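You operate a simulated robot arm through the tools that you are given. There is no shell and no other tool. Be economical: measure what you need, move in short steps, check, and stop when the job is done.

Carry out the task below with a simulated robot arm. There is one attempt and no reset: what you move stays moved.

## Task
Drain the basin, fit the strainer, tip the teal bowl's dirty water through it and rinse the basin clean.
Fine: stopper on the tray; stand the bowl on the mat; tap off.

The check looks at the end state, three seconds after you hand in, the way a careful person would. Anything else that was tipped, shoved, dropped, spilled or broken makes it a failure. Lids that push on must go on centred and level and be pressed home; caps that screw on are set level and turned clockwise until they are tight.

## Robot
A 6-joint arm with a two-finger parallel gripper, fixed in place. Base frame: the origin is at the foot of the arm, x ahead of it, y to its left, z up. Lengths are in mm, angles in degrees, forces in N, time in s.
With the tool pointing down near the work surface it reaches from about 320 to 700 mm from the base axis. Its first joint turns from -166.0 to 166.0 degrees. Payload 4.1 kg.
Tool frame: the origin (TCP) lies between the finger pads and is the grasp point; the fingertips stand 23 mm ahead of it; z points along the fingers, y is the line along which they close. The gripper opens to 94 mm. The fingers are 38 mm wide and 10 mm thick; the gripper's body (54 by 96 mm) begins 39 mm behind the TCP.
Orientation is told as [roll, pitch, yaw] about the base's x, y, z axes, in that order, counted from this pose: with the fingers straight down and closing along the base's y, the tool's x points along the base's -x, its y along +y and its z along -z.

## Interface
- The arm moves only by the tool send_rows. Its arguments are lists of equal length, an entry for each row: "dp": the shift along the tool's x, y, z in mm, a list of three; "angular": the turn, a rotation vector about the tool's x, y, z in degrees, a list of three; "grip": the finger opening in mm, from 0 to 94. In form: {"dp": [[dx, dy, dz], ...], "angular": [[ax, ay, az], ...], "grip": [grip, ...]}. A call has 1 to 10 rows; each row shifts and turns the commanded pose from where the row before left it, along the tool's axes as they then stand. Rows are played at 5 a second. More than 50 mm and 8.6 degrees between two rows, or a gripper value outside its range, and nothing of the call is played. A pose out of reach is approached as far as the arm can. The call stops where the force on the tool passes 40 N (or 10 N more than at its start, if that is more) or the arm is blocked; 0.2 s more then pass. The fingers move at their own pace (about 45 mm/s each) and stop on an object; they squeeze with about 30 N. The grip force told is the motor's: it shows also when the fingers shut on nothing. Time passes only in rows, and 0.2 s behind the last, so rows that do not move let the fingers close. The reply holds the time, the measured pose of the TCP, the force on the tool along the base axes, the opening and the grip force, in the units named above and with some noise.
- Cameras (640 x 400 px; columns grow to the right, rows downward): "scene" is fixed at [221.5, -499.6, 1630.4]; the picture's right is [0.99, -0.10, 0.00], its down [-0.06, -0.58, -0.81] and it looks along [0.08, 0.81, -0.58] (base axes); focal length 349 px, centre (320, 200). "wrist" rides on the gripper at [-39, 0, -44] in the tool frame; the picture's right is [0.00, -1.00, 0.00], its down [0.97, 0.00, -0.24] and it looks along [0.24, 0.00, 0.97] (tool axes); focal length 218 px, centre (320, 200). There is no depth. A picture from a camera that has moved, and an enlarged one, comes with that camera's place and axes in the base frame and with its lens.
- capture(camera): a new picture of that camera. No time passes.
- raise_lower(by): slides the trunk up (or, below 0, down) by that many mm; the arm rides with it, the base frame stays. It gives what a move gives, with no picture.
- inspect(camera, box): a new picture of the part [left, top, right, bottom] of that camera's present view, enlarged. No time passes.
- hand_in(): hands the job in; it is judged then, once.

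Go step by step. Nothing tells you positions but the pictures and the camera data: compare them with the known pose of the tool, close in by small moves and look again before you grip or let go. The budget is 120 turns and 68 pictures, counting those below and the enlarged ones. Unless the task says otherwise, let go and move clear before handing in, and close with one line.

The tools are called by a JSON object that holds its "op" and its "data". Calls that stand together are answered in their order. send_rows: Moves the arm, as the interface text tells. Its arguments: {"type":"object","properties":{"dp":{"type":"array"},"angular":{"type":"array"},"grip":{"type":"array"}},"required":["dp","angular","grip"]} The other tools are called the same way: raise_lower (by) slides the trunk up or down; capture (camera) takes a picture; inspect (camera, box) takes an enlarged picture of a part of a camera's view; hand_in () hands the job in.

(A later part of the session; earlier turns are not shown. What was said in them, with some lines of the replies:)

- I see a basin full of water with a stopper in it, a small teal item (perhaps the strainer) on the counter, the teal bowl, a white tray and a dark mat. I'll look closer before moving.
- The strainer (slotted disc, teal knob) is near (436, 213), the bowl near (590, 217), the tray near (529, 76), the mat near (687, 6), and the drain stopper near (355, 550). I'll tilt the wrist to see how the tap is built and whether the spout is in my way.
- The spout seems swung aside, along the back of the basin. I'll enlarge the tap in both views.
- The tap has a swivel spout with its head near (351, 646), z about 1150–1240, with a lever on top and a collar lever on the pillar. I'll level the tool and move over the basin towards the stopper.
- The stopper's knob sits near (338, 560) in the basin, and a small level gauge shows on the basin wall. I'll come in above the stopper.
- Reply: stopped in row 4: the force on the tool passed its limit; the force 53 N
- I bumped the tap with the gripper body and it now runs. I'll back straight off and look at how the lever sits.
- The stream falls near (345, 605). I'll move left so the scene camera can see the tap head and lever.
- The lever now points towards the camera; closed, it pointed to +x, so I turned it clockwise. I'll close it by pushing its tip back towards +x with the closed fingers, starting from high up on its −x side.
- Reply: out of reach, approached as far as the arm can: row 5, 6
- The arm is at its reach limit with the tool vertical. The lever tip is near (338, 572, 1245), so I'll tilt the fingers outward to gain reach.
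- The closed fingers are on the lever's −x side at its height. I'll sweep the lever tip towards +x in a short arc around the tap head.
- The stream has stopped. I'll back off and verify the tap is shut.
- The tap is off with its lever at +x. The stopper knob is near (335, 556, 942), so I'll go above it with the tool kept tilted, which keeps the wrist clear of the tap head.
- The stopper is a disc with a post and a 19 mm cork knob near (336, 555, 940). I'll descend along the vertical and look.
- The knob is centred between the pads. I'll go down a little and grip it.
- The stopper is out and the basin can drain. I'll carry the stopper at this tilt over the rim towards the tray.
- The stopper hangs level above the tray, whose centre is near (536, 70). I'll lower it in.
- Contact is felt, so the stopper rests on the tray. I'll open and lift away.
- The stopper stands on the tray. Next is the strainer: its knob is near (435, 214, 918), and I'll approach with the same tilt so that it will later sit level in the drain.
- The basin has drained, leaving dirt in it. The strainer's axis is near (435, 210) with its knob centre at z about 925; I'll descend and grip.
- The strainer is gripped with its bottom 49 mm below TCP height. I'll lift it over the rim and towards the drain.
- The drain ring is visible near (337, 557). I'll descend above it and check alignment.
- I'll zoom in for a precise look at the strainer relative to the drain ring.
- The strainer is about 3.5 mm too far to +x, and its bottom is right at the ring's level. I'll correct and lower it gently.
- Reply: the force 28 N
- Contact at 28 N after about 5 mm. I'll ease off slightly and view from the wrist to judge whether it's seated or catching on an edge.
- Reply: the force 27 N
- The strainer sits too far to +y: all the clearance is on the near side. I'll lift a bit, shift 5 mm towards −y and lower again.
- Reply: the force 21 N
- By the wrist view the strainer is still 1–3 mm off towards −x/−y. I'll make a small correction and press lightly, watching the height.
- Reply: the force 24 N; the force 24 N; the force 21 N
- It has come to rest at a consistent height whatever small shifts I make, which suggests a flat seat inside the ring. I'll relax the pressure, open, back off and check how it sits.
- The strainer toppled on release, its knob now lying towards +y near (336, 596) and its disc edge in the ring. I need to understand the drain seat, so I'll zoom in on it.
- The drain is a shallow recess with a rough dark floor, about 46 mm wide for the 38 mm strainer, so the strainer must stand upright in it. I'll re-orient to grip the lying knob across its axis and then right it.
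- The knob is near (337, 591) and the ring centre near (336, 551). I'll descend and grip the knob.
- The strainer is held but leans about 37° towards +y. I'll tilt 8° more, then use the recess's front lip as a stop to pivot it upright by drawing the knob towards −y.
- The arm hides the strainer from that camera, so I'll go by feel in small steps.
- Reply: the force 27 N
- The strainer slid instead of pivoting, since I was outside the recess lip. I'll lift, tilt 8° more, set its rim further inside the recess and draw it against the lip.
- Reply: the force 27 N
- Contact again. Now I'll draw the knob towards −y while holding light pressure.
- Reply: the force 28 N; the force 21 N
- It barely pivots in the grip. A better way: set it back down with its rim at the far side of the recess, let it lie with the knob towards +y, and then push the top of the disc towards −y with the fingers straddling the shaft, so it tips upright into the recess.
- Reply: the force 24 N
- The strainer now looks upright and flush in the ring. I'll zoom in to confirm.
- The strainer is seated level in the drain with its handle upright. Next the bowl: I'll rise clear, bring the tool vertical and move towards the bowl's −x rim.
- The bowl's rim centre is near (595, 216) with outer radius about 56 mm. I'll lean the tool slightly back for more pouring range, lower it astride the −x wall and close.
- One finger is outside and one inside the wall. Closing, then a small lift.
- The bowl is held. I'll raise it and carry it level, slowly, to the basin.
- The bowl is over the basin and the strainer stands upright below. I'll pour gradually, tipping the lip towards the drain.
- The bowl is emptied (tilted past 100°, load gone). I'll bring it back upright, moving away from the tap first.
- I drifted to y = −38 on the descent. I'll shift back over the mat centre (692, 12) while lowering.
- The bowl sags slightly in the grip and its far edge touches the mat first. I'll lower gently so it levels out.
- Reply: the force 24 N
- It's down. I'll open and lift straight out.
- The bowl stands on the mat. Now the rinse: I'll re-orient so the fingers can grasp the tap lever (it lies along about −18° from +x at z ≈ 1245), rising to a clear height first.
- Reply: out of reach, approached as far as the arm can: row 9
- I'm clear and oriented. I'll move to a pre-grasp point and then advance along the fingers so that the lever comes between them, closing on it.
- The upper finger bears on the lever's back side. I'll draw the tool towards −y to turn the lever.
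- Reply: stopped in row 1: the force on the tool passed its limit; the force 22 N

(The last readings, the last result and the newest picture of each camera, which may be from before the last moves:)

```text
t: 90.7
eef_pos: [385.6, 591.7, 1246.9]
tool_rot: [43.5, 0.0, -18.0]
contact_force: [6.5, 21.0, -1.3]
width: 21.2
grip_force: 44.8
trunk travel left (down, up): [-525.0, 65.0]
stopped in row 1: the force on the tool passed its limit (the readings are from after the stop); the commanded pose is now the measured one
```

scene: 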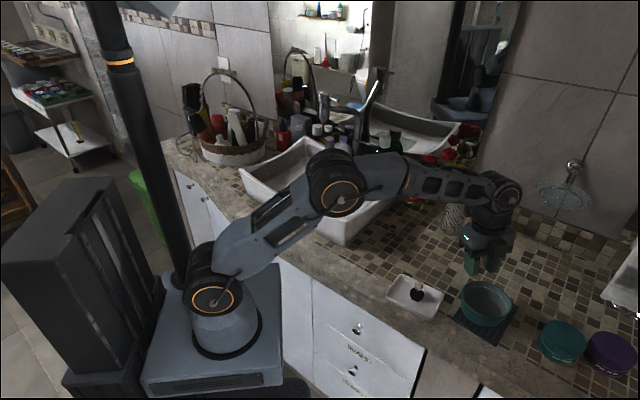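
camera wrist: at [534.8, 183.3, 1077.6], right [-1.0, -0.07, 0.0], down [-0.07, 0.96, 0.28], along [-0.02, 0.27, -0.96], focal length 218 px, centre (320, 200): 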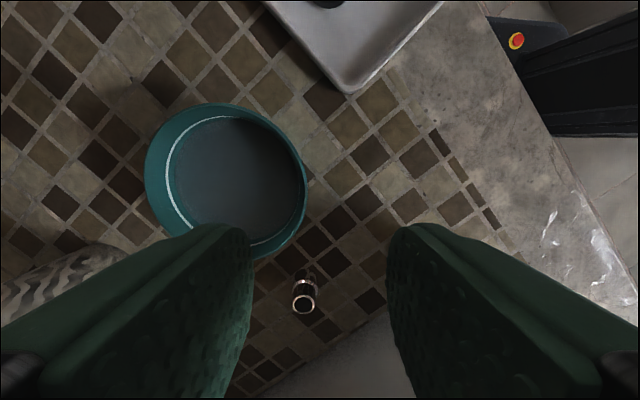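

Something rigid is between the fingers; I'll look.

{"op": "capture", "data": {"camera": "wrist"}}

```text
1 pictures are left
camera wrist: at [412.4, 551.6, 1280.3], right [-0.22, -0.69, -0.69], down [-0.97, 0.14, 0.17], along [-0.02, 0.71, -0.7], focal length 218 px, centre (320, 200)
```

wrist: 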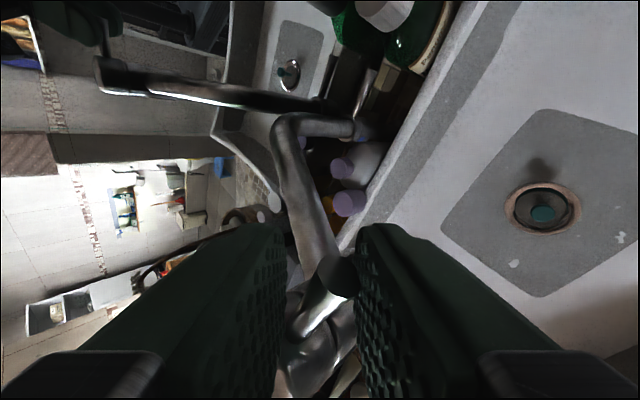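

The lever runs diagonally between the fingers, so they jam it against its stop. I'll open up, lower slightly, and drag its back side towards −y with only the upper finger.

{"op": "send_rows", "data": {"dp": [[0, 0, 0], [0, -5.5, 5.8], [-2.3, -5.2, -4.9], [-2.3, -5.2, -4.9]], "angular": [[0, 0, 0], [0, 0, 0], [0, 0, 0], [0, 0, 0]], "grip": [40, 40, 40, 40]}}

{"op": "send_rows", "data": {"dp": [[-2.3, -5.2, -4.9]], "angular": [[0, 0, 0]], "grip": [40]}}

{"op": "send_rows", "data": {"dp": [[-2.3, -5.2, -4.9]], "angular": [[0, 0, 0]], "grip": [40]}}

```text
t: 91.7
eef_pos: [386.8, 572.8, 1241.9]
tool_rot: [43.4, -0.2, -17.9]
contact_force: [0.5, 0.5, 0.2]
width: 40.1
grip_force: 0.1
trunk travel left (down, up): [-525.0, 65.0]
```

```text
t: 92.1
eef_pos: [385.7, 564.0, 1243.5]
tool_rot: [43.4, -0.2, -17.8]
contact_force: [0.5, 0.4, 0.0]
width: 40.1
grip_force: 0.1
trunk travel left (down, up): [-525.0, 65.0]
```

```text
t: 92.5
eef_pos: [384.7, 556.7, 1242.0]
tool_rot: [43.4, -0.2, -18.0]
contact_force: [0.0, -1.3, -1.0]
width: 40.0
grip_force: 0.1
trunk travel left (down, up): [-525.0, 65.0]
```

I felt no resistance, so I can't tell whether the lever turned. I'll repeat the pass about 8 mm lower to be sure of catching it.

{"op": "send_rows", "data": {"dp": [[0, 0, -25], [0, 0, -25], [10.4, 20.6, 20], [0, 0, 20], [0, 0, 20], [0, 0, 20]], "angular": [[0, 0, 0], [0, 0, 0], [0, 0, 0], [0, 0, 0], [0, 0, 0], [0, 0, 0]], "grip": [40, 40, 40, 40, 40, 40]}}

{"op": "send_rows", "data": {"dp": [[-1.2, -2.6, -2.5], [-1.2, -2.6, -2.5], [-1.2, -2.6, -2.5]], "angular": [[0, 0, 0], [0, 0, 0], [0, 0, 0]], "grip": [40, 40, 40]}}

{"op": "send_rows", "data": {"dp": [[-1.2, -2.6, -2.5], [-1.2, -2.6, -2.5], [-1.2, -2.6, -2.5]], "angular": [[0, 0, 0], [0, 0, 0], [0, 0, 0]], "grip": [40, 40, 40]}}

{"op": "send_rows", "data": {"dp": [[-1.2, -2.6, -2.5], [-1.2, -2.6, -2.5], [-1.2, -2.6, -2.5]], "angular": [[0, 0, 0], [0, 0, 0], [0, 0, 0]], "grip": [40, 40, 40]}}

```text
t: 93.9
eef_pos: [386.4, 594.7, 1233.1]
tool_rot: [43.4, -0.2, -17.9]
contact_force: [0.0, 0.2, 0.4]
width: 39.9
grip_force: 0.0
trunk travel left (down, up): [-525.0, 65.0]
```

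```text
t: 94.7
eef_pos: [385.3, 582.4, 1233.2]
tool_rot: [43.4, -0.2, -17.8]
contact_force: [0.4, -0.3, -0.3]
width: 40.1
grip_force: 0.0
trunk travel left (down, up): [-525.0, 65.0]
```

```text
t: 95.5
eef_pos: [386.4, 572.5, 1232.9]
tool_rot: [43.4, -0.2, -18.0]
contact_force: [0.3, -0.1, 0.3]
width: 40.1
grip_force: 0.0
trunk travel left (down, up): [-525.0, 65.0]
```

```text
t: 96.3
eef_pos: [386.2, 560.7, 1233.7]
tool_rot: [43.3, -0.3, -17.8]
contact_force: [-0.3, 0.4, 0.0]
width: 40.0
grip_force: 0.0
trunk travel left (down, up): [-525.0, 65.0]
```

I'll do a touch test: close the fingers where the lever was when shut. Closing on nothing means the lever has turned.

{"op": "send_rows", "data": {"dp": [[0, 0, -25], [0, 0, -25], [10.9, 30.9, 10.3], [0, 0, 25], [0, 0, 25], [0, 0, 0], [0, 0, 0], [0, 0, 0], [0, 0, 0]], "angular": [[0, 0, 0], [0, 0, 0], [0, 0, 0], [0, 0, 0], [0, 0, 0], [0, 0, 0], [0, 0, 0], [0, 0, 0], [0, 0, 0]], "grip": [50, 50, 50, 50, 50, 0, 0, 0, 0]}}

```text
t: 98.3
eef_pos: [389.0, 589.8, 1245.9]
tool_rot: [43.1, -0.1, -17.9]
contact_force: [8.4, -13.4, -24.1]
width: 20.7
grip_force: 44.5
trunk travel left (down, up): [-525.0, 65.0]
```

The lever is still between the fingers, so re-approaching had pushed it back. Now that it's gripped, I'll rotate the tool rigidly about the tap axis (clockwise) so the lever must follow.

{"op": "send_rows", "data": {"dp": [[0, -2, 0], [3.7, -4.1, -3.8]], "angular": [[0, 0, 0], [0, -5.46, 5.85]], "grip": [0, 0]}}

{"op": "send_rows", "data": {"dp": [[3.7, -4.1, -3.8], [3.7, -4.1, -3.8]], "angular": [[0, -5.46, 5.85], [0, -5.46, 5.85]], "grip": [0, 0]}}

```text
t: 98.9
eef_pos: [382.7, 584.8, 1245.3]
tool_rot: [43.2, 0.0, -25.9]
contact_force: [10.9, -4.9, -21.5]
width: 20.3
grip_force: 45.0
trunk travel left (down, up): [-525.0, 65.0]
```

```text
t: 99.5
eef_pos: [368.3, 579.1, 1244.6]
tool_rot: [43.2, 0.1, -41.9]
contact_force: [0.8, -8.3, -23.1]
width: 19.5
grip_force: 44.9
trunk travel left (down, up): [-525.0, 65.0]
```

The lever is following (still gripped, modest force). Continuing.

{"op": "send_rows", "data": {"dp": [[3.7, -4.1, -3.8], [3.7, -4.1, -3.8]], "angular": [[0, -5.46, 5.85], [0, -5.46, 5.85]], "grip": [0, 0]}}

{"op": "send_rows", "data": {"dp": [[3.7, -4.1, -3.8], [3.7, -4.1, -3.8]], "angular": [[0, -5.46, 5.85], [0, -5.46, 5.85]], "grip": [0, 0]}}

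```text
t: 100.1
eef_pos: [353.5, 575.9, 1245.8]
tool_rot: [43.1, 0.1, -58.1]
contact_force: [-2.9, -8.5, -24.6]
width: 18.2
grip_force: 45.0
trunk travel left (down, up): [-525.0, 65.0]
```

```text
t: 100.7
eef_pos: [338.7, 577.9, 1245.8]
tool_rot: [43.3, 0.1, -73.9]
contact_force: [-7.2, -10.9, -21.5]
width: 17.1
grip_force: 45.2
trunk travel left (down, up): [-525.0, 65.0]
```

The lever has turned about 56°. I'll hold and let the water run.

{"op": "send_rows", "data": {"dp": [[0, 0, 0], [0, 0, 0], [0, 0, 0], [0, 0, 0], [0, 0, 0], [0, 0, 0], [0, 0, 0], [0, 0, 0], [0, 0, 0], [0, 0, 0]], "angular": [[0, 0, 0], [0, 0, 0], [0, 0, 0], [0, 0, 0], [0, 0, 0], [0, 0, 0], [0, 0, 0], [0, 0, 0], [0, 0, 0], [0, 0, 0]], "grip": [0, 0, 0, 0, 0, 0, 0, 0, 0, 0]}}

{"op": "send_rows", "data": {"dp": [[0, 0, 0], [0, 0, 0], [0, 0, 0], [0, 0, 0], [0, 0, 0], [0, 0, 0], [0, 0, 0], [0, 0, 0], [0, 0, 0], [0, 0, 0]], "angular": [[0, 0, 0], [0, 0, 0], [0, 0, 0], [0, 0, 0], [0, 0, 0], [0, 0, 0], [0, 0, 0], [0, 0, 0], [0, 0, 0], [0, 0, 0]], "grip": [0, 0, 0, 0, 0, 0, 0, 0, 0, 0]}}

{"op": "send_rows", "data": {"dp": [[0, 0, 0], [0, 0, 0], [0, 0, 0], [0, 0, 0], [0, 0, 0], [0, 0, 0], [0, 0, 0], [0, 0, 0], [0, 0, 0], [0, 0, 0]], "angular": [[0, 0, 0], [0, 0, 0], [0, 0, 0], [0, 0, 0], [0, 0, 0], [0, 0, 0], [0, 0, 0], [0, 0, 0], [0, 0, 0], [0, 0, 0]], "grip": [0, 0, 0, 0, 0, 0, 0, 0, 0, 0]}}

{"op": "send_rows", "data": {"dp": [[0, 0, 0], [0, 0, 0], [0, 0, 0], [0, 0, 0], [0, 0, 0], [0, 0, 0], [0, 0, 0], [0, 0, 0], [0, 0, 0], [0, 0, 0]], "angular": [[0, 0, 0], [0, 0, 0], [0, 0, 0], [0, 0, 0], [0, 0, 0], [0, 0, 0], [0, 0, 0], [0, 0, 0], [0, 0, 0], [0, 0, 0]], "grip": [0, 0, 0, 0, 0, 0, 0, 0, 0, 0]}}

{"op": "send_rows", "data": {"dp": [[0, 0, 0], [0, 0, 0], [0, 0, 0], [0, 0, 0], [0, 0, 0], [0, 0, 0], [0, 0, 0], [0, 0, 0], [0, 0, 0], [0, 0, 0]], "angular": [[0, 0, 0], [0, 0, 0], [0, 0, 0], [0, 0, 0], [0, 0, 0], [0, 0, 0], [0, 0, 0], [0, 0, 0], [0, 0, 0], [0, 0, 0]], "grip": [0, 0, 0, 0, 0, 0, 0, 0, 0, 0]}}

{"op": "inspect", "data": {"camera": "scene", "box": [235, 85, 415, 245]}}

```text
t: 102.9
eef_pos: [340.8, 577.2, 1246.1]
tool_rot: [43.3, 0.2, -73.9]
contact_force: [-6.9, -12.7, -25.3]
width: 16.9
grip_force: 45.5
trunk travel left (down, up): [-525.0, 65.0]
```

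```text
t: 105.1
eef_pos: [341.3, 577.6, 1246.4]
tool_rot: [43.4, 0.2, -73.9]
contact_force: [-5.5, -10.5, -23.4]
width: 16.8
grip_force: 45.3
trunk travel left (down, up): [-525.0, 65.0]
```

```text
t: 107.3
eef_pos: [341.1, 576.6, 1245.4]
tool_rot: [43.3, 0.2, -73.9]
contact_force: [-5.5, -11.9, -22.3]
width: 16.9
grip_force: 44.8
trunk travel left (down, up): [-525.0, 65.0]
```

```text
t: 109.5
eef_pos: [341.3, 577.0, 1246.6]
tool_rot: [43.3, 0.1, -74.0]
contact_force: [-3.5, -12.7, -22.4]
width: 16.5
grip_force: 45.1
trunk travel left (down, up): [-525.0, 65.0]
```

```text
t: 111.7
eef_pos: [342.9, 577.2, 1246.5]
tool_rot: [43.2, 0.2, -73.9]
contact_force: [-1.5, -13.1, -22.4]
width: 16.3
grip_force: 45.5
trunk travel left (down, up): [-525.0, 65.0]
```

```text
2.50 times, centred on (325, 165) of scene
camera zoom: at [221.5, -499.6, 1630.4], right [0.99, -0.1, 0.0], down [-0.06, -0.58, -0.81], along [0.08, 0.81, -0.58], focal length 872 px, centre (308, 288)
```

zoom: 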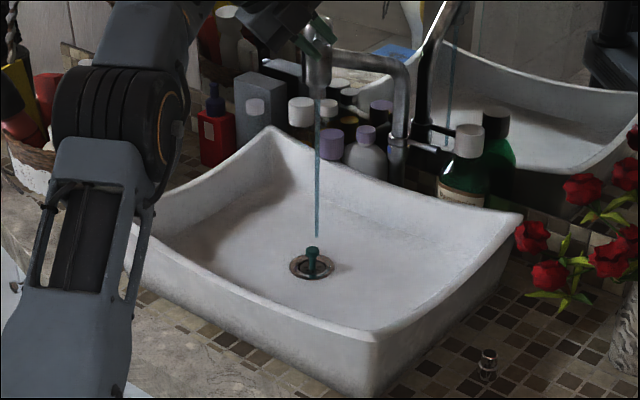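

The tap is running, the basin looks clean and the strainer stands upright in the drain. I'll now turn the lever back the same way to shut it.

{"op": "send_rows", "data": {"dp": [[-2.9, 4.5, 4.2], [-2.9, 4.5, 4.2], [-2.9, 4.5, 4.2], [-2.9, 4.5, 4.2]], "angular": [[0, 5.46, -5.85], [0, 5.46, -5.85], [0, 5.46, -5.85], [0, 5.46, -5.85]], "grip": [0, 0, 0, 0]}}

{"op": "send_rows", "data": {"dp": [[-2.9, 4.5, 4.2], [-2.9, 4.5, 4.2], [-2.9, 4.5, 4.2]], "angular": [[0, 5.46, -5.85], [0, 5.46, -5.85], [0, 5.46, -5.85]], "grip": [0, 0, 0]}}

```text
t: 112.7
eef_pos: [374.0, 579.7, 1246.0]
tool_rot: [43.5, 0.1, -42.0]
contact_force: [26.2, 0.9, -7.8]
width: 16.5
grip_force: 44.9
trunk travel left (down, up): [-525.0, 65.0]
```

```text
t: 113.5
eef_pos: [394.2, 591.6, 1246.2]
tool_rot: [43.6, -0.2, -18.2]
contact_force: [35.9, 7.3, 2.3]
width: 17.4
grip_force: 44.8
trunk travel left (down, up): [-525.0, 65.0]
```

It's back at the start orientation. To make sure it's fully shut, I'll release, back off, and push the lever with closed fingers against its closed stop, watching the force.

{"op": "send_rows", "data": {"dp": [[0, 0, 0], [0, 0, 0], [0, 0, 0], [0, 0, -30], [0, 0, -30], [0, 0, 0], [0, 0, 0], [0, 0, 0], [8.2, -25, 4], [8.2, -25, 4]], "angular": [[0, 0, 0], [0, 0, 0], [0, 0, 0], [0, 0, 0], [0, 0, 0], [0, -5.46, 5.85], [0, -5.46, 5.85], [0, -5.46, 5.85], [0, 0, 0], [0, 0, 0]], "grip": [50, 50, 50, 50, 50, 0, 0, 0, 0, 0]}}

```text
t: 115.7
eef_pos: [340.5, 540.2, 1248.4]
tool_rot: [43.6, 0.0, -41.9]
contact_force: [-0.4, -0.2, -0.2]
width: 0.2
grip_force: 30.3
trunk travel left (down, up): [-525.0, 65.0]
```

{"op": "send_rows", "data": {"dp": [[-4.5, 7.3, 6.8], [0, 7.3, 6.8], [0, 3.65, 3.4], [0, 3.65, 3.4]], "angular": [[0, 0, 0], [0, 0, 0], [0, 0, 0], [0, 0, 0]], "grip": [0, 0, 0, 0]}}

{"op": "send_rows", "data": {"dp": [[0, 3.65, 3.4]], "angular": [[0, 0, 0]], "grip": [0]}}

{"op": "send_rows", "data": {"dp": [[0, 3.65, 3.4]], "angular": [[0, 0, 0]], "grip": [0]}}

{"op": "send_rows", "data": {"dp": [[0, 3.65, 3.4]], "angular": [[0, 0, 0]], "grip": [0]}}

```text
t: 116.7
eef_pos: [365.1, 557.6, 1249.3]
tool_rot: [43.4, 0.0, -41.9]
contact_force: [0.7, 1.3, 0.4]
width: 0.3
grip_force: 30.3
trunk travel left (down, up): [-525.0, 65.0]
```

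```text
t: 117.1
eef_pos: [366.5, 561.0, 1250.4]
tool_rot: [43.6, 0.0, -41.9]
contact_force: [-0.1, 0.7, -0.9]
width: 0.1
grip_force: 29.9
trunk travel left (down, up): [-525.0, 65.0]
```

```text
t: 117.5
eef_pos: [369.8, 565.4, 1248.8]
tool_rot: [43.4, 0.1, -41.9]
contact_force: [-0.2, -0.3, -0.3]
width: 0.1
grip_force: 30.1
trunk travel left (down, up): [-525.0, 65.0]
```

```text
t: 117.9
eef_pos: [372.2, 569.4, 1249.7]
tool_rot: [43.5, 0.1, -41.9]
contact_force: [0.5, 0.2, 0.1]
width: 0.1
grip_force: 30.0
trunk travel left (down, up): [-525.0, 65.0]
```

Nothing yet; I'll keep advancing in small steps until the stop is felt.

{"op": "send_rows", "data": {"dp": [[0, 2.9, 2.7]], "angular": [[0, 0, 0]], "grip": [0]}}

{"op": "send_rows", "data": {"dp": [[0, 2.9, 2.7]], "angular": [[0, 0, 0]], "grip": [0]}}

{"op": "send_rows", "data": {"dp": [[0, 2.2, 2.0]], "angular": [[0, 0, 0]], "grip": [0]}}

```text
t: 118.3
eef_pos: [374.5, 573.2, 1249.6]
tool_rot: [43.4, 0.0, -41.8]
contact_force: [-0.5, -0.2, 0.1]
width: 0.0
grip_force: 29.9
trunk travel left (down, up): [-525.0, 65.0]
```

```text
t: 118.7
eef_pos: [376.5, 574.3, 1249.2]
tool_rot: [43.6, 0.0, -41.8]
contact_force: [-2.3, -2.6, 2.6]
width: 0.0
grip_force: 29.6
trunk travel left (down, up): [-525.0, 65.0]
```

```text
t: 119.1
eef_pos: [377.0, 575.4, 1249.9]
tool_rot: [43.2, 0.0, -41.8]
contact_force: [-14.8, -18.2, -4.4]
width: 0.0
grip_force: 30.4
trunk travel left (down, up): [-525.0, 65.0]
```

A firm stop is felt (23 N), right where the shut lever should be, so the tap is closed. I'll back away clear and let the basin drain.

{"op": "send_rows", "data": {"dp": [[0, -14.6, -13.6], [0, -22, -20.4], [0, -22, -20.4], [0, -22, -20.4], [0, -22, -20.4], [0, -22, -20.4], [0, 0, 0], [0, 0, 0], [0, 0, 0], [0, 0, 0]], "angular": [[0, 0, 0], [0, 0, 0], [0, 0, 0], [0, 0, 0], [0, 0, 0], [0, 0, 0], [0, 0, 0], [0, 0, 0], [0, 0, 0], [0, 0, 0]], "grip": [0, 0, 0, 0, 0, 0, 0, 0, 0, 0]}}

{"op": "send_rows", "data": {"dp": [[0, 0, 0], [0, 0, 0], [0, 0, 0], [0, 0, 0], [0, 0, 0], [0, 0, 0], [0, 0, 0], [0, 0, 0], [0, 0, 0], [0, 0, 0]], "angular": [[0, 0, 0], [0, 0, 0], [0, 0, 0], [0, 0, 0], [0, 0, 0], [0, 0, 0], [0, 0, 0], [0, 0, 0], [0, 0, 0], [0, 0, 0]], "grip": [0, 0, 0, 0, 0, 0, 0, 0, 0, 0]}}

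```text
t: 121.3
eef_pos: [270.9, 452.3, 1248.0]
tool_rot: [43.6, 0.0, -41.9]
contact_force: [0.2, 0.2, -0.1]
width: 0.0
grip_force: 29.9
trunk travel left (down, up): [-525.0, 65.0]
```

```text
t: 123.5
eef_pos: [270.9, 450.8, 1249.0]
tool_rot: [43.6, 0.0, -41.9]
contact_force: [-0.8, 0.6, -0.2]
width: 0.0
grip_force: 29.8
trunk travel left (down, up): [-525.0, 65.0]
```

The arm is clear. The stopper is on the tray, the bowl is on the mat, the strainer is in the drain, the basin was rinsed clean, and the tap was pushed to its closed stop.

{"op": "hand_in", "data": {}}

```text
The job is handed in.
```

I've handed the job in: the basin is drained and rinsed clean, the strainer is in the drain with the bowl's dirty water tipped out over it, the stopper is on the tray and the bowl is on the mat. I judged the tap shut only by feeling its closed stop, because I had no pictures left to check; I also bumped it on early in the job and closed it again, and the strainer fell over once in the basin before it seated.
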